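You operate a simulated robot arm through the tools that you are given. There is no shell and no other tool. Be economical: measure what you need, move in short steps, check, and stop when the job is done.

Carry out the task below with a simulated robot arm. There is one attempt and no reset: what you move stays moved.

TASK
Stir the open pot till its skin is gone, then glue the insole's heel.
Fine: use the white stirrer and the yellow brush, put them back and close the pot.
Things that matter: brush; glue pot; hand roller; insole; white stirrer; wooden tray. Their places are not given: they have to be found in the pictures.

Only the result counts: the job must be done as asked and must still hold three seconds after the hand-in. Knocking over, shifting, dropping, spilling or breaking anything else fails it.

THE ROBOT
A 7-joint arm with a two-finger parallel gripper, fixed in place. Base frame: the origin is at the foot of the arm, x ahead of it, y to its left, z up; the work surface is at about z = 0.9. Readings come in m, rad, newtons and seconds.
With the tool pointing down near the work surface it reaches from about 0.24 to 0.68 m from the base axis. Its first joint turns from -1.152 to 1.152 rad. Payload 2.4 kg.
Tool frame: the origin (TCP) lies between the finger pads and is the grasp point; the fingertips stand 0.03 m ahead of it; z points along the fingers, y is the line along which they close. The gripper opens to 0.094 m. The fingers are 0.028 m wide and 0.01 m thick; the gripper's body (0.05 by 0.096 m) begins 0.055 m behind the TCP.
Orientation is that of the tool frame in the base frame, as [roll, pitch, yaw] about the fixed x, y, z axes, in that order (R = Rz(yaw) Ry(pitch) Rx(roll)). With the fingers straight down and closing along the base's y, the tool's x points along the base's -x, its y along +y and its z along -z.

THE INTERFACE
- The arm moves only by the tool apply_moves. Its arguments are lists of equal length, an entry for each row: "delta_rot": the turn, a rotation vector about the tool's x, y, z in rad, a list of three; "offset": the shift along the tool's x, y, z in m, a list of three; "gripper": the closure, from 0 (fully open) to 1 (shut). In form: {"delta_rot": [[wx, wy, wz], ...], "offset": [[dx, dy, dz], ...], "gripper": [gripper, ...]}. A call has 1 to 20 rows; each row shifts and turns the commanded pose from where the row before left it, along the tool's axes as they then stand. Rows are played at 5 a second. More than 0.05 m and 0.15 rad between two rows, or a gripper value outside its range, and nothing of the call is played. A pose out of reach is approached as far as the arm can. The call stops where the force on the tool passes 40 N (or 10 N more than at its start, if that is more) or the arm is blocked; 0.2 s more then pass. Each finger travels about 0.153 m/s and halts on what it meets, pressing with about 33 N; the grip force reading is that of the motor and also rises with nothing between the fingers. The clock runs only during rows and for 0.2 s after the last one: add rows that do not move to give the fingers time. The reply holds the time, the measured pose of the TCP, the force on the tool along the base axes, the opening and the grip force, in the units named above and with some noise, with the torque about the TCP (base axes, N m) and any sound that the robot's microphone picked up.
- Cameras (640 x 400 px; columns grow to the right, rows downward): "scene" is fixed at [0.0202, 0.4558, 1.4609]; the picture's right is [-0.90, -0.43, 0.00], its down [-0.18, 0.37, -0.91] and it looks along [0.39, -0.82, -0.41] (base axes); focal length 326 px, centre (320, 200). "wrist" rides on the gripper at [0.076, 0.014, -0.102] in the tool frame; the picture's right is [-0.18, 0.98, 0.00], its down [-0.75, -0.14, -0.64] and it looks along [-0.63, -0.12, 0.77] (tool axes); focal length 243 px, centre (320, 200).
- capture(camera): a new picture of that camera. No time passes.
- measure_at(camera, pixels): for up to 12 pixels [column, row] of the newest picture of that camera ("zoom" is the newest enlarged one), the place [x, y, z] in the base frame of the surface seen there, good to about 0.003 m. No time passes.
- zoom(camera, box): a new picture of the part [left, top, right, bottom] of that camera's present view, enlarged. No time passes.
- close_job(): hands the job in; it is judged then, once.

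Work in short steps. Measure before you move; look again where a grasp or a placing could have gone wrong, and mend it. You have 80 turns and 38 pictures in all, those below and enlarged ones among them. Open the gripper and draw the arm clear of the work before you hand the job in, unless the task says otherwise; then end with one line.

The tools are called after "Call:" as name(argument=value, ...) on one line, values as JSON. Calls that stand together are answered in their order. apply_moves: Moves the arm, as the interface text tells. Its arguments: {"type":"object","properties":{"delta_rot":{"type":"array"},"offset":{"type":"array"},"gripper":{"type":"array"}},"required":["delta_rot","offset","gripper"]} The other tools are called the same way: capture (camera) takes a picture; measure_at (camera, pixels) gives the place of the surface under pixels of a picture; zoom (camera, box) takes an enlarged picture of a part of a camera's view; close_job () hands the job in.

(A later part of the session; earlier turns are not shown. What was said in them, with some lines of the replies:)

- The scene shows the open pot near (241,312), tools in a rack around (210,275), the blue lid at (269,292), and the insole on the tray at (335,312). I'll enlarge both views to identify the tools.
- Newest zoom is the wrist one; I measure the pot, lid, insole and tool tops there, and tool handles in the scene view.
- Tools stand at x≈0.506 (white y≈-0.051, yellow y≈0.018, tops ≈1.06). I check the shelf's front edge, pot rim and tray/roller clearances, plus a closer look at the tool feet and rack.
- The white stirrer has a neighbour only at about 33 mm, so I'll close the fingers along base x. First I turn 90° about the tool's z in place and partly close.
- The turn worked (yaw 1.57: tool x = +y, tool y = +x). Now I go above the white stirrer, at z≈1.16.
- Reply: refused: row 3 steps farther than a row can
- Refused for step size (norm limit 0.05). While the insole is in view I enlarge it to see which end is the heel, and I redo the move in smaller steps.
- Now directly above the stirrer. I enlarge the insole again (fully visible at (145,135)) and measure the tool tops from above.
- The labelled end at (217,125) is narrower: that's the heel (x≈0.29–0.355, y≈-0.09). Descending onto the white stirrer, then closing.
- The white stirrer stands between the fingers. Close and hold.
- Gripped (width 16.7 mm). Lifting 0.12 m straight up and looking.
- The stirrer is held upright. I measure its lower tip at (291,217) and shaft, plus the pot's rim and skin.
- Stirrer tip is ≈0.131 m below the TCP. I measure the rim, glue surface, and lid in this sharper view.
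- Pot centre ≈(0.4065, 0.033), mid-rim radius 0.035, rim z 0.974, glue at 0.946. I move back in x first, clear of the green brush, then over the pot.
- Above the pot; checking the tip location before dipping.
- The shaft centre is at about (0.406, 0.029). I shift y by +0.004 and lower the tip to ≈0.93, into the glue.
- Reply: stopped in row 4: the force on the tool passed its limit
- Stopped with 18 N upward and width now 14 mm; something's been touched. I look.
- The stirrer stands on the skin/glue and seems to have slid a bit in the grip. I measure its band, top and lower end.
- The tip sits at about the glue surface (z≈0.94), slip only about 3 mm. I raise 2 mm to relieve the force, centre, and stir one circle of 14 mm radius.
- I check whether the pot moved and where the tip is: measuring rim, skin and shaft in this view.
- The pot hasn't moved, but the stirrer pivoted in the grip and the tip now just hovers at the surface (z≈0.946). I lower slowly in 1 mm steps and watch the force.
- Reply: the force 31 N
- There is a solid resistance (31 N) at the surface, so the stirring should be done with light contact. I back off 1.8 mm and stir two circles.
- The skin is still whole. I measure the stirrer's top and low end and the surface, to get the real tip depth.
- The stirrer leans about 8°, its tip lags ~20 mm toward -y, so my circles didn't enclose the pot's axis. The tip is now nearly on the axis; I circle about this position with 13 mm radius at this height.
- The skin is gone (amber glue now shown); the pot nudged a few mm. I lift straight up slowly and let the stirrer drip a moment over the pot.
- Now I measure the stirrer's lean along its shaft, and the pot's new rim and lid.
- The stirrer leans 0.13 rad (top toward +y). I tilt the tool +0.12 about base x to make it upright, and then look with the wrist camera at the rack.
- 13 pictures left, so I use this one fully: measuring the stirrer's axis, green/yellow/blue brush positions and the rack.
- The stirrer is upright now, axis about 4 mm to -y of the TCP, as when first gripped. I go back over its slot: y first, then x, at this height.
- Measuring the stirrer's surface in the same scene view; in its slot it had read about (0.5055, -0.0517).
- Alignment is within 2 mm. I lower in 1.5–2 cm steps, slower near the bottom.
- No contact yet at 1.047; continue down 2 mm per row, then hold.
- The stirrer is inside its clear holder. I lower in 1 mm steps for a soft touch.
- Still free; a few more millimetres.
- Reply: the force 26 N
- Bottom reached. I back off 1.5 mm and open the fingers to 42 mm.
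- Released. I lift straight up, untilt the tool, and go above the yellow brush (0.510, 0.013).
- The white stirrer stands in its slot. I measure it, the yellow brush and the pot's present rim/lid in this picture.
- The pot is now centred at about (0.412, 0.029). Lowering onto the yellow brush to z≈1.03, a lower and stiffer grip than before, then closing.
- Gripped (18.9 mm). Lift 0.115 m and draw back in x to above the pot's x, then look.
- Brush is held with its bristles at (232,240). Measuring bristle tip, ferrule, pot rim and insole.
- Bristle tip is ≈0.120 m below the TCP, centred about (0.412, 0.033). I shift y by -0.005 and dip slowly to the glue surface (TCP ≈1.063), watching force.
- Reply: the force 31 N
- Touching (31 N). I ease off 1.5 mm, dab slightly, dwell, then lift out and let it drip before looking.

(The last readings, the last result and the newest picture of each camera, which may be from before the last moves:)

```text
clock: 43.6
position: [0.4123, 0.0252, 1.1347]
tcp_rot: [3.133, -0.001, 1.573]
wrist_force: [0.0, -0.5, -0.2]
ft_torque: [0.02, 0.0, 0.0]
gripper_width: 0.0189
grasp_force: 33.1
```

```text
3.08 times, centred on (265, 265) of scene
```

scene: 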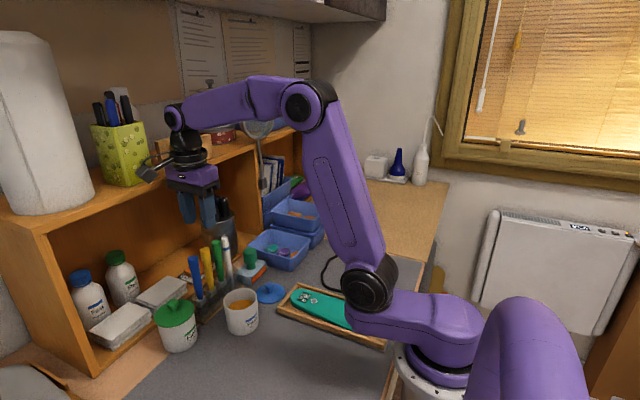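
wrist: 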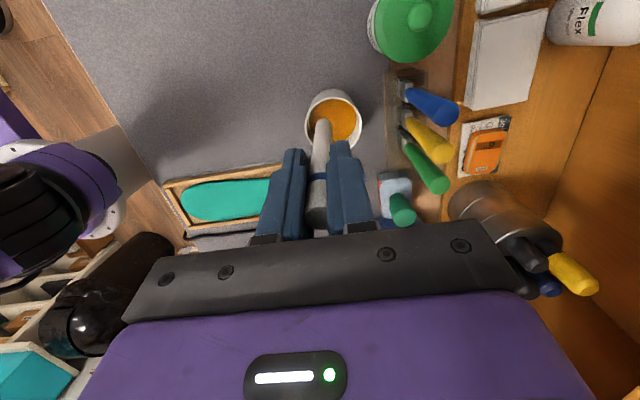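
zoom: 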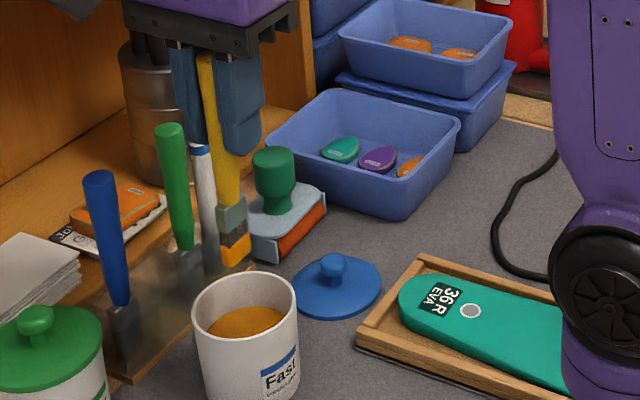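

Bristles are loaded amber. Measuring the tip again and heel outline points before going over.

Call:
measure_at(camera="zoom", pixels=[[223, 265], [250, 257], [235, 255], [232, 220], [225, 170], [402, 285], [425, 275], [410, 305], [450, 320], [490, 295], [440, 295], [470, 310]])

```text
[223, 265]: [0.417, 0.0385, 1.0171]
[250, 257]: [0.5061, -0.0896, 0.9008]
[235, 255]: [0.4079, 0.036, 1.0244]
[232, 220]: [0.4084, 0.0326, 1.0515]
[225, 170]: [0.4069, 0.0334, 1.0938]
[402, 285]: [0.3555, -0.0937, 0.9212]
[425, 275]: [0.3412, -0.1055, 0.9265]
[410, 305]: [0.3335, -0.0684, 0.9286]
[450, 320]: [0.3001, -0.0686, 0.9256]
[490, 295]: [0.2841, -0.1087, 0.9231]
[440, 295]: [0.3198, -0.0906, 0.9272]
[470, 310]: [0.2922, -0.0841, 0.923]
```

Tip is ≈0.1187 m below the TCP, and about 5 mm to +y. Heel top is z≈0.926, centre y≈-0.088. I go above the heel and lower to just over it.

Call:
apply_moves(delta_rot=[[0, 0, 0], [0, 0, 0], [0, 0, 0], [0, 0, 0], [0, 0, 0], [0, 0, 0], [0, 0, 0], [0, 0, 0], [0, 0, 0], [0, 0, 0], [0, 0, 0]], offset=[[-0.0295, -0.018, 0], [-0.0295, -0.018, 0], [-0.0295, -0.018, 0], [-0.0295, -0.018, 0], [0, 0, 0.03], [0, 0, 0.03], [0, 0, 0.02], [0, 0, 0.005], [0, 0, 0.002], [0, 0, 0.001], [0, 0, 0]], gripper=[1, 1, 1, 1, 1, 1, 1, 1, 1, 1, 1])

```text
clock: 46.0
position: [0.3409, -0.0933, 1.0457]
tcp_rot: [3.13, 0.001, 1.573]
wrist_force: [-1.4, -1.0, 27.0]
ft_torque: [-0.11, -0.01, 0.0]
gripper_width: 0.0191
grasp_force: 32.7
```

Contact on the heel (27 N). I ease off 1.4 mm and brush three stripes along the heel, then lift.

Call:
apply_moves(delta_rot=[[0, 0, 0], [0, 0, 0], [0, 0, 0], [0, 0, 0], [0, 0, 0], [0, 0, 0], [0, 0, 0], [0, 0, 0], [0, 0, 0], [0, 0, 0], [0, 0, 0], [0, 0, 0], [0, 0, 0], [0, 0, 0], [0, 0, 0], [0, 0, 0], [0, 0, 0], [0, 0, 0]], offset=[[0, 0, -0.0014], [0, -0.011, 0], [0, -0.011, 0], [0, -0.011, 0], [0, -0.011, 0], [-0.011, 0, 0], [0, 0.0095, 0], [0, 0.0095, 0], [0, 0.0095, 0], [0, 0.0095, 0], [0.011, 0, 0], [0.011, 0, 0], [0, -0.0095, 0], [0, -0.0095, 0], [0, -0.0095, 0], [0, -0.0095, 0], [0, 0, -0.02], [0, 0, -0.03]], gripper=[1, 1, 1, 1, 1, 1, 1, 1, 1, 1, 1, 1, 1, 1, 1, 1, 1, 1])

Call:
zoom(camera="scene", box=[220, 210, 400, 360])

```text
clock: 49.8
position: [0.2937, -0.0821, 1.097]
tcp_rot: [3.135, 0.0, 1.572]
wrist_force: [0.4, -0.6, -0.6]
ft_torque: [0.0, 0.01, -0.03]
gripper_width: 0.0192
grasp_force: 33.4
```

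```text
2.67 times, centred on (310, 285) of scene
```

zoom: 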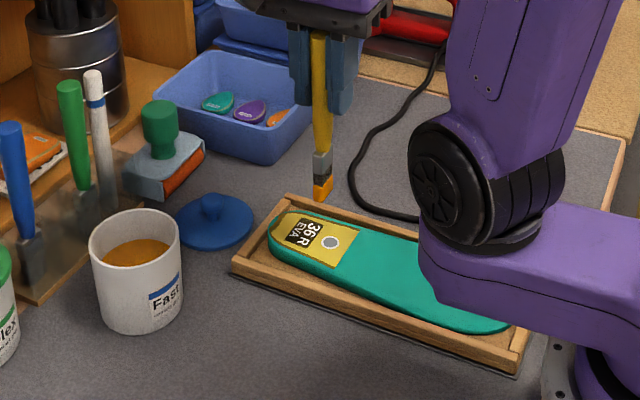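

Glue is on the heel. A closer look to check coverage.

Call:
zoom(camera="scene", box=[280, 270, 370, 330])

```text
6.67 times, centred on (325, 300) of scene
```

zoom: 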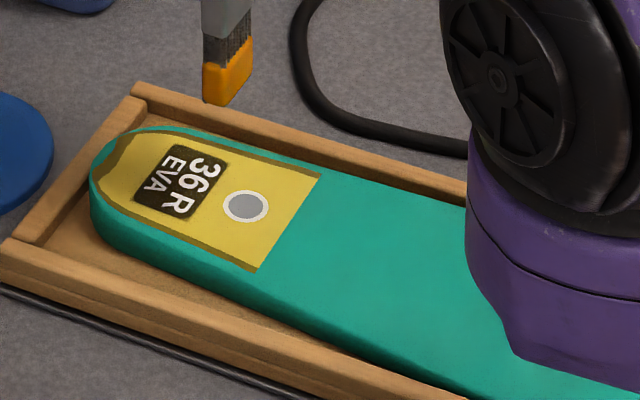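

An olive, thinner border shows at the heel's end and sides. I measure those borders.

Call:
measure_at(camera="zoom", pixels=[[112, 165], [100, 190], [140, 132], [240, 155], [315, 177], [160, 225], [250, 268], [290, 225], [91, 190], [180, 150], [228, 80], [93, 215]])

```text
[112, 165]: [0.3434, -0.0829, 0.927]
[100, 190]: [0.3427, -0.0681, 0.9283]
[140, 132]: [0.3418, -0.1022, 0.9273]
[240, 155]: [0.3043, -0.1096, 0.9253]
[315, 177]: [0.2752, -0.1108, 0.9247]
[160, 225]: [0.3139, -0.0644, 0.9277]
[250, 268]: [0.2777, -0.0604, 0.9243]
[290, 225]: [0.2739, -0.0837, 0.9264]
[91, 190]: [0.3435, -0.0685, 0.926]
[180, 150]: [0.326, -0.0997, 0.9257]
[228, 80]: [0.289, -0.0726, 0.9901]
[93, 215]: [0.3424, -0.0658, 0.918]
```

The heel zone spans x≈0.275–0.348, y≈-0.110…-0.062. The brush is still loaded, so I make one perimeter pass to be sure of the edges, at the same light contact height.

Call:
apply_moves(delta_rot=[[0, 0, 0], [0, 0, 0], [0, 0, 0], [0, 0, 0], [0, 0, 0], [0, 0, 0], [0, 0, 0], [0, 0, 0], [0, 0, 0], [0, 0, 0], [0, 0, 0], [0, 0, 0], [0, 0, 0], [0, 0, 0], [0, 0, 0], [0, 0, 0], [0, 0, 0], [0, 0, 0], [0, 0, 0]], offset=[[0.003, 0, 0.03], [0, 0, 0.018], [0, 0, 0.0025], [0, 0.014, 0], [0, 0.014, 0], [0, 0.014, 0], [-0.007, 0.007, 0], [-0.007, 0, 0], [-0.007, 0, 0], [-0.007, -0.007, 0], [0, -0.014, 0], [0, -0.014, 0], [0, -0.014, 0], [0, -0.013, 0], [0.014, 0, 0], [0.014, 0, 0], [0, 0.012, 0], [0, 0, -0.02], [0, 0, -0.03]], gripper=[1, 1, 1, 1, 1, 1, 1, 1, 1, 1, 1, 1, 1, 1, 1, 1, 1, 1, 1])

Call:
zoom(camera="scene", box=[260, 235, 370, 330])

```text
clock: 53.8
position: [0.2938, -0.0786, 1.0993]
tcp_rot: [3.132, 0.0, 1.573]
wrist_force: [0.2, -0.5, 0.2]
ft_torque: [-0.01, -0.01, -0.01]
gripper_width: 0.0191
grasp_force: 33.0
```

```text
4.21 times, centred on (315, 282) of scene
```

zoom: 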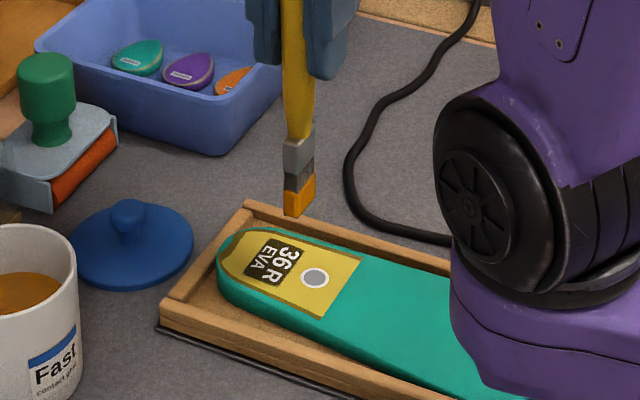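

The patch is unchanged, so that border is just its edge: heel done. I check the brush's lean before returning it.

Call:
measure_at(camera="zoom", pixels=[[291, 40], [294, 80], [297, 110], [298, 145], [299, 170], [299, 195], [286, 212], [312, 200]])

```text
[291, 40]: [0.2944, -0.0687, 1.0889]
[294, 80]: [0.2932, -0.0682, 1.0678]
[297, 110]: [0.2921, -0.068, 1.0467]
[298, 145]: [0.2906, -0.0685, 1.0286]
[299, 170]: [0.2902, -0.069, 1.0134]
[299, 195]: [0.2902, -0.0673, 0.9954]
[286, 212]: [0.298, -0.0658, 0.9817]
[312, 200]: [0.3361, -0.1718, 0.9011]
```

The brush is upright, with 2 mm offset. I raise it and carry it over the pot and back above its slot at TCP (0.511, 0.009, 1.15).

Call:
apply_moves(delta_rot=[[0, 0, 0], [0, 0, 0], [0, 0, 0], [0, 0, 0], [0, 0, 0], [0, 0, 0], [0, 0, 0], [0, 0, 0], [0, 0, 0], [0, 0, 0]], offset=[[0, 0, -0.025], [0, 0, -0.026], [0.0219, 0.03, 0], [0.0219, 0.03, 0], [0.0219, 0.03, 0], [0.0219, 0.03, 0], [0, 0.0324, 0], [0, 0.0324, 0], [0, 0.0324, 0], [0, 0, 0]], gripper=[1, 1, 1, 1, 1, 1, 1, 1, 1, 1])

Call:
zoom(camera="scene", box=[170, 195, 290, 325])

```text
clock: 56.0
position: [0.5111, 0.0114, 1.1477]
tcp_rot: [3.133, -0.002, 1.573]
wrist_force: [-0.3, -0.5, -1.1]
ft_torque: [0.04, 0.03, 0.03]
gripper_width: 0.0191
grasp_force: 32.9
```

```text
3.08 times, centred on (230, 260) of scene
```

zoom: 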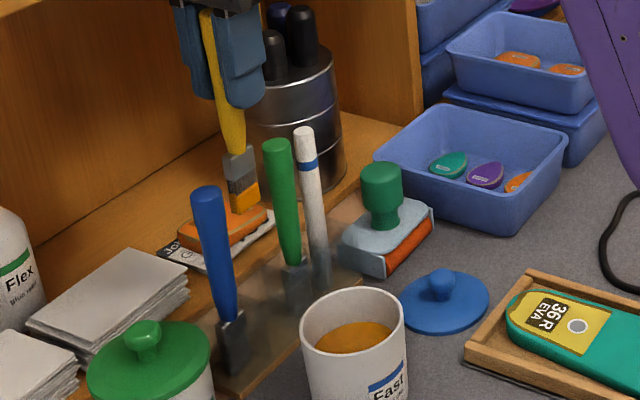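

Measuring the brush against its neighbours and the pot rim for later.

Call:
measure_at(camera="zoom", pixels=[[225, 90], [231, 125], [239, 170], [245, 205], [276, 150], [290, 240], [208, 200], [222, 290], [302, 335], [352, 290], [330, 362], [441, 275]])

```text
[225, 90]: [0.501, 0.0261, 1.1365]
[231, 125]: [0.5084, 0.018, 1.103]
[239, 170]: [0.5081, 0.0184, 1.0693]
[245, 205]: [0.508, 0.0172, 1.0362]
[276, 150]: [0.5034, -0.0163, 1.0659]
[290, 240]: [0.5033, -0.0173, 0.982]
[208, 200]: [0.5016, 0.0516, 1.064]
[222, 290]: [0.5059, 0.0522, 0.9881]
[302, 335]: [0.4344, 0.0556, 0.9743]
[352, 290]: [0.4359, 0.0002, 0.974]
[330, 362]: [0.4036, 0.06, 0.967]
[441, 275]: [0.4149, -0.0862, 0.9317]
```

Well aligned (y surface 0.018 as before). Lowering into the slot, slower at the end.

Call:
apply_moves(delta_rot=[[0, 0, 0], [0, 0, 0], [0, 0, 0], [0, 0, 0], [0, 0, 0], [0, 0, 0], [0, 0, 0], [0, 0, 0], [0, 0, 0], [0, 0, 0], [0, 0, 0], [0, 0, 0]], offset=[[0, -0.001, 0.02], [0, 0, 0.02], [0, 0, 0.015], [0, 0, 0.01], [0, 0, 0.01], [0, 0, 0.01], [0, 0, 0.01], [0, 0, 0.01], [0, 0, 0.007], [0, 0, 0.002], [0, 0, 0.001], [0, 0, 0]], gripper=[1, 1, 1, 1, 1, 1, 1, 1, 1, 1, 1, 1])

```text
clock: 58.6
position: [0.511, 0.0097, 1.0336]
tcp_rot: [3.134, 0.0, 1.572]
wrist_force: [0.0, -0.4, -0.7]
ft_torque: [-0.02, 0.01, -0.03]
gripper_width: 0.0189
grasp_force: 33.1
```

No contact yet at 1.0336; lower in 1 mm steps to feel the bottom.

Call:
apply_moves(delta_rot=[[0, 0, 0], [0, 0, 0], [0, 0, 0], [0, 0, 0], [0, 0, 0]], offset=[[0, 0, 0.001], [0, 0, 0.001], [0, 0, 0.001], [0, 0, 0.001], [0, 0, 0]], gripper=[1, 1, 1, 1, 1])

```text
clock: 59.8
position: [0.5109, 0.0097, 1.0285]
tcp_rot: [3.131, 0.0, 1.572]
wrist_force: [0.4, -0.6, -0.4]
ft_torque: [0.01, 0.03, -0.03]
gripper_width: 0.0191
grasp_force: 32.8
```

Still free; up to 4 mm more.

Call:
apply_moves(delta_rot=[[0, 0, 0], [0, 0, 0], [0, 0, 0], [0, 0, 0]], offset=[[0, 0, 0.001], [0, 0, 0.001], [0, 0, 0.001], [0, 0, 0]], gripper=[1, 1, 1, 1])

```text
clock: 60.8
position: [0.5114, 0.0085, 1.0278]
tcp_rot: [3.133, 0.001, 1.571]
wrist_force: [0.8, -1.1, -0.7]
ft_torque: [0.0, 0.04, 0.01]
gripper_width: 0.0191
grasp_force: 32.9
```

Another 2 mm, then I release regardless (it's well inside the slot).

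Call:
apply_moves(delta_rot=[[0, 0, 0], [0, 0, 0], [0, 0, 0]], offset=[[0, 0, 0.001], [0, 0, 0.001], [0, 0, 0]], gripper=[1, 1, 1])

```text
clock: 61.6
position: [0.5116, 0.009, 1.0267]
tcp_rot: [3.128, 0.002, 1.572]
wrist_force: [-1.5, -1.1, 14.4]
ft_torque: [-0.07, 0.15, 0.02]
gripper_width: 0.0187
grasp_force: 33.7
```

Bottom touched. I back off 1 mm, release, lift clear, and move above the blue lid.

Call:
apply_moves(delta_rot=[[0, 0, 0], [0, 0, 0], [0, 0, 0], [0, 0, 0], [0, 0, 0], [0, 0, 0], [0, 0, 0], [0, 0, 0], [0, 0, 0], [0, 0, 0], [0, 0, 0], [0, 0, 0], [0, 0, 0], [0, 0, 0]], offset=[[0, 0, -0.0015], [0, 0, 0], [0, 0, 0], [0, 0, 0], [0, 0, -0.015], [0, 0, -0.03], [0, 0, -0.035], [0, 0, -0.035], [0, -0.04, 0], [0, -0.04, 0], [-0.031, -0.017, 0], [-0.031, 0, 0.01], [-0.031, 0, 0.01], [0, 0, 0]], gripper=[1, 0.9, 0.7, 0.55, 0.55, 0.55, 0.55, 0.55, 0.55, 0.55, 0.55, 0.55, 0.55, 0.55])

Call:
zoom(camera="scene", box=[175, 210, 295, 340])

```text
clock: 64.6
position: [0.4139, -0.0841, 1.121]
tcp_rot: [3.133, -0.001, 1.572]
wrist_force: [0.4, 0.3, -0.3]
ft_torque: [0.0, 0.0, 0.02]
gripper_width: 0.0423
grasp_force: 0.0
```

```text
3.08 times, centred on (235, 275) of scene
```

zoom: 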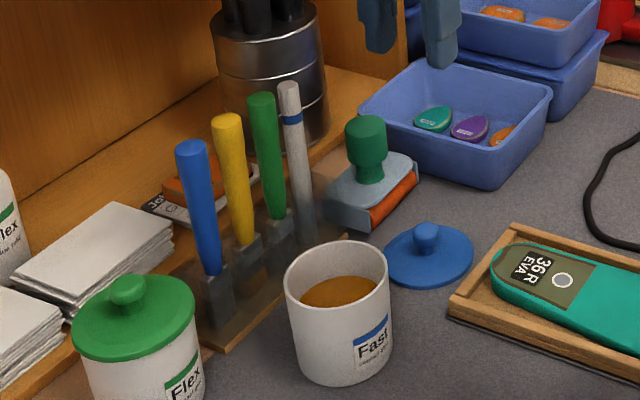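

All tools are back in the rack. I measure the knob, lid disc and pot rim.

Call:
measure_at(camera="zoom", pixels=[[426, 226], [426, 235], [427, 245], [388, 262], [472, 255], [430, 285], [286, 288], [335, 243], [388, 270], [318, 313], [300, 260], [370, 300]])

```text
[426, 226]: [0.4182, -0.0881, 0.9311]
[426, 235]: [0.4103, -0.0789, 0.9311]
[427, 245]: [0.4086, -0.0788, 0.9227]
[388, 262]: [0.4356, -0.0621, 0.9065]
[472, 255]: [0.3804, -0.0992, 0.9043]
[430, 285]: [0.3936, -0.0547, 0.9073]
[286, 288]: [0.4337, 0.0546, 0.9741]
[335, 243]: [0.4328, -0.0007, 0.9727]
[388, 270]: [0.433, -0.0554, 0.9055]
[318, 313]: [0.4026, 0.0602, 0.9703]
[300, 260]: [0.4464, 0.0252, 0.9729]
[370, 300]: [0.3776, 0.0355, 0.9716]
```

Knob centre ≈(0.414, -0.085), top 0.932. Descending over it to TCP 0.941 and closing.

Call:
apply_moves(delta_rot=[[0, 0, 0], [0, 0, 0], [0, 0, 0], [0, 0, 0], [0, 0, 0], [0, 0, 0], [0, 0, 0], [0, 0, 0], [0, 0, 0], [0, 0, 0], [0, 0, 0], [0, 0, 0]], offset=[[-0.001, 0, 0.04], [0, 0, 0.04], [0, 0, 0.04], [0, 0, 0.03], [0, 0, 0.015], [0, 0, 0.01], [0, 0, 0.005], [0, 0, 0], [0, 0, 0], [0, 0, 0], [0, 0, 0], [0, 0, 0]], gripper=[0.55, 0.55, 0.55, 0.55, 0.55, 0.55, 0.55, 0.55, 0.8, 1, 1, 1])

```text
clock: 67.2
position: [0.4155, -0.0864, 0.9399]
tcp_rot: [3.133, 0.0, 1.573]
wrist_force: [-0.2, -0.2, -0.9]
ft_torque: [0.0, 0.01, -0.04]
gripper_width: 0.0204
grasp_force: 33.6
```

Knob gripped (20 mm). Lift 0.10 m and carry to above the pot centre (0.412, 0.0275).

Call:
apply_moves(delta_rot=[[0, 0, 0], [0, 0, 0], [0, 0, 0], [0, 0, 0], [0, 0, 0], [0, 0, 0], [0, 0, 0], [0, 0, 0]], offset=[[0, 0, -0.02], [0, 0, -0.04], [0, 0, -0.04], [0.038, -0.001, 0], [0.038, -0.001, 0], [0.037, 0, 0], [0, 0, 0], [0, 0, 0]], gripper=[1, 1, 1, 1, 1, 1, 1, 1])

Call:
zoom(camera="scene", box=[185, 220, 305, 345])

```text
clock: 69.0
position: [0.4108, 0.0309, 1.0407]
tcp_rot: [3.132, -0.001, 1.573]
wrist_force: [-0.4, 0.1, 0.1]
ft_torque: [-0.01, -0.01, -0.01]
gripper_width: 0.02
grasp_force: 33.2
```

```text
3.20 times, centred on (245, 282) of scene
```

zoom: 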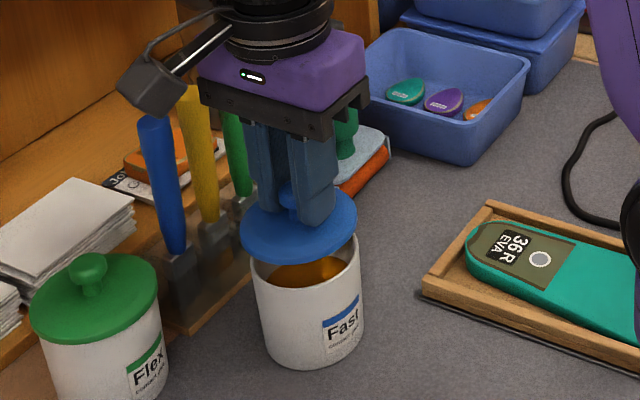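

The lid is held level above the pot. Measuring its edge and the pot rim to align.

Call:
measure_at(camera="zoom", pixels=[[243, 232], [355, 210], [302, 258], [265, 251], [340, 243], [270, 200], [345, 197], [254, 272], [358, 262], [290, 215]])

```text
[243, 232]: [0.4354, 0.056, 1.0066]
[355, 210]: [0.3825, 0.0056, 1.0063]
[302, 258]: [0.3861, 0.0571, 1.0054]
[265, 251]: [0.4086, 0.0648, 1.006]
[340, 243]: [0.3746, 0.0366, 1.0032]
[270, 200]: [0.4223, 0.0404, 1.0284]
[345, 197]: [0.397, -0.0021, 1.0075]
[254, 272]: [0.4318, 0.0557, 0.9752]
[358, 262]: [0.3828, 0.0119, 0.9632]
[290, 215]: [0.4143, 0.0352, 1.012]
```

Lid centre ≈(0.410, 0.030) versus pot (0.412, 0.0275). I correct by (+1.5, -2 mm) and lower, slowly near the rim.

Call:
apply_moves(delta_rot=[[0, 0, 0], [0, 0, 0], [0, 0, 0], [0, 0, 0], [0, 0, 0], [0, 0, 0], [0, 0, 0], [0, 0, 0], [0, 0, 0], [0, 0, 0]], offset=[[-0.002, 0.0015, 0], [0, 0, 0.012], [0, 0, 0.008], [0, 0, 0.002], [0, 0, 0.001], [0, 0, 0.001], [0, 0, 0.001], [0, 0, 0.001], [0, 0, 0.001], [0, 0, 0]], gripper=[1, 1, 1, 1, 1, 1, 1, 1, 1, 1])

```text
clock: 71.2
position: [0.4135, 0.0261, 1.0127]
tcp_rot: [3.131, -0.001, 1.574]
wrist_force: [-0.3, -1.1, 0.1]
ft_torque: [0.04, 0.0, -0.01]
gripper_width: 0.0202
grasp_force: 33.0
```

No contact yet at 1.0127; continue in 1 mm steps.

Call:
apply_moves(delta_rot=[[0, 0, 0], [0, 0, 0], [0, 0, 0], [0, 0, 0]], offset=[[0, 0, 0.001], [0, 0, 0.001], [0, 0, 0.001], [0, 0, 0]], gripper=[1, 1, 1, 1])

```text
clock: 71.8
position: [0.4143, 0.0258, 1.0135]
tcp_rot: [3.133, 0.0, 1.573]
wrist_force: [-5.7, 0.4, 11.6]
ft_torque: [0.0, 0.17, 0.02]
gripper_width: 0.0205
grasp_force: 33.3
heard: snap
stopped in row 3: the force on the tool passed its limit (the readings are from after the stop); the commanded pose is now the measured one
```

A snap at 1.0135: the lid seems to have clicked on. I open the fingers and rise straight up, then look.

Call:
apply_moves(delta_rot=[[0, 0, 0], [0, 0, 0], [0, 0, 0], [0, 0, 0], [0, 0, 0], [0, 0, 0], [0, 0, 0], [0, 0, 0], [0, 0, 0], [0, 0, 0]], offset=[[0, 0, 0], [0, 0, 0], [0, 0, 0], [0, 0, 0], [0, 0, -0.015], [0, 0, -0.03], [0, 0, -0.04], [0, 0, -0.04], [0, 0, -0.04], [0, 0, 0]], gripper=[0.9, 0.7, 0.55, 0.55, 0.55, 0.55, 0.55, 0.55, 0.55, 0.55])

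Call:
zoom(camera="scene", box=[180, 220, 340, 350])

```text
clock: 74.0
position: [0.4124, 0.0264, 1.1798]
tcp_rot: [3.13, 0.001, 1.573]
wrist_force: [0.5, -0.1, -0.4]
ft_torque: [-0.01, -0.01, 0.01]
gripper_width: 0.0423
grasp_force: 0.1
```

```text
3.08 times, centred on (260, 285) of scene
```

zoom: 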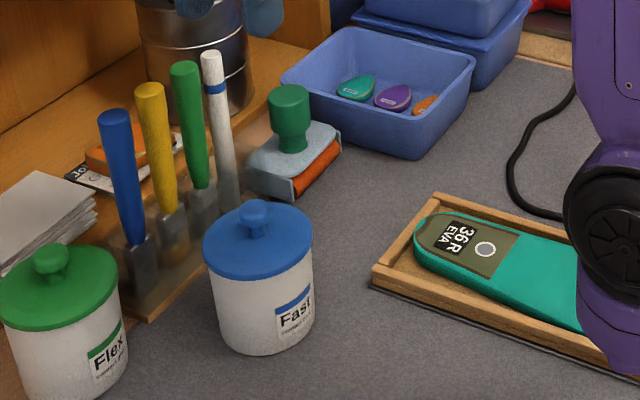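

The lid sits squarely; a quick check that it's level.

Call:
measure_at(camera="zoom", pixels=[[212, 245], [303, 235], [258, 270], [225, 218], [290, 212], [254, 203]])

Call:
apply_moves(delta_rot=[[0, 0, 0], [0, 0, 0], [0, 0, 0], [0, 0, 0]], offset=[[0, 0, -0.03], [0, -0.01, -0.03], [0.02, -0.01, -0.02], [0, 0, 0]], gripper=[0.3, 0, 0, 0])

```text
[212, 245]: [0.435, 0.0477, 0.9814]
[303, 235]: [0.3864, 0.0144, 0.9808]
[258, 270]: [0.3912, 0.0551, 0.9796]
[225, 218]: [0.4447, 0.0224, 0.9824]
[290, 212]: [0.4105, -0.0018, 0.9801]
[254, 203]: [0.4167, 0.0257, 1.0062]
```

```text
clock: 75.0
position: [0.3927, 0.0458, 1.2579]
tcp_rot: [3.132, 0.0, 1.573]
wrist_force: [-1.0, 0.3, 0.2]
ft_torque: [0.02, 0.01, -0.02]
gripper_width: 0.094
grasp_force: 0.0
```

The lid is level at 0.98, both tools are racked, the heel is glued, and the gripper is open and clear. Handing in.

Call:
close_job()

```text
The job is handed in.
```

I stirred the pot until the skin was gone, glued the insole's heel, put the white stirrer and yellow brush back in their slots and snapped the pot's lid on; the pot itself moved about 7 mm while I stirred.
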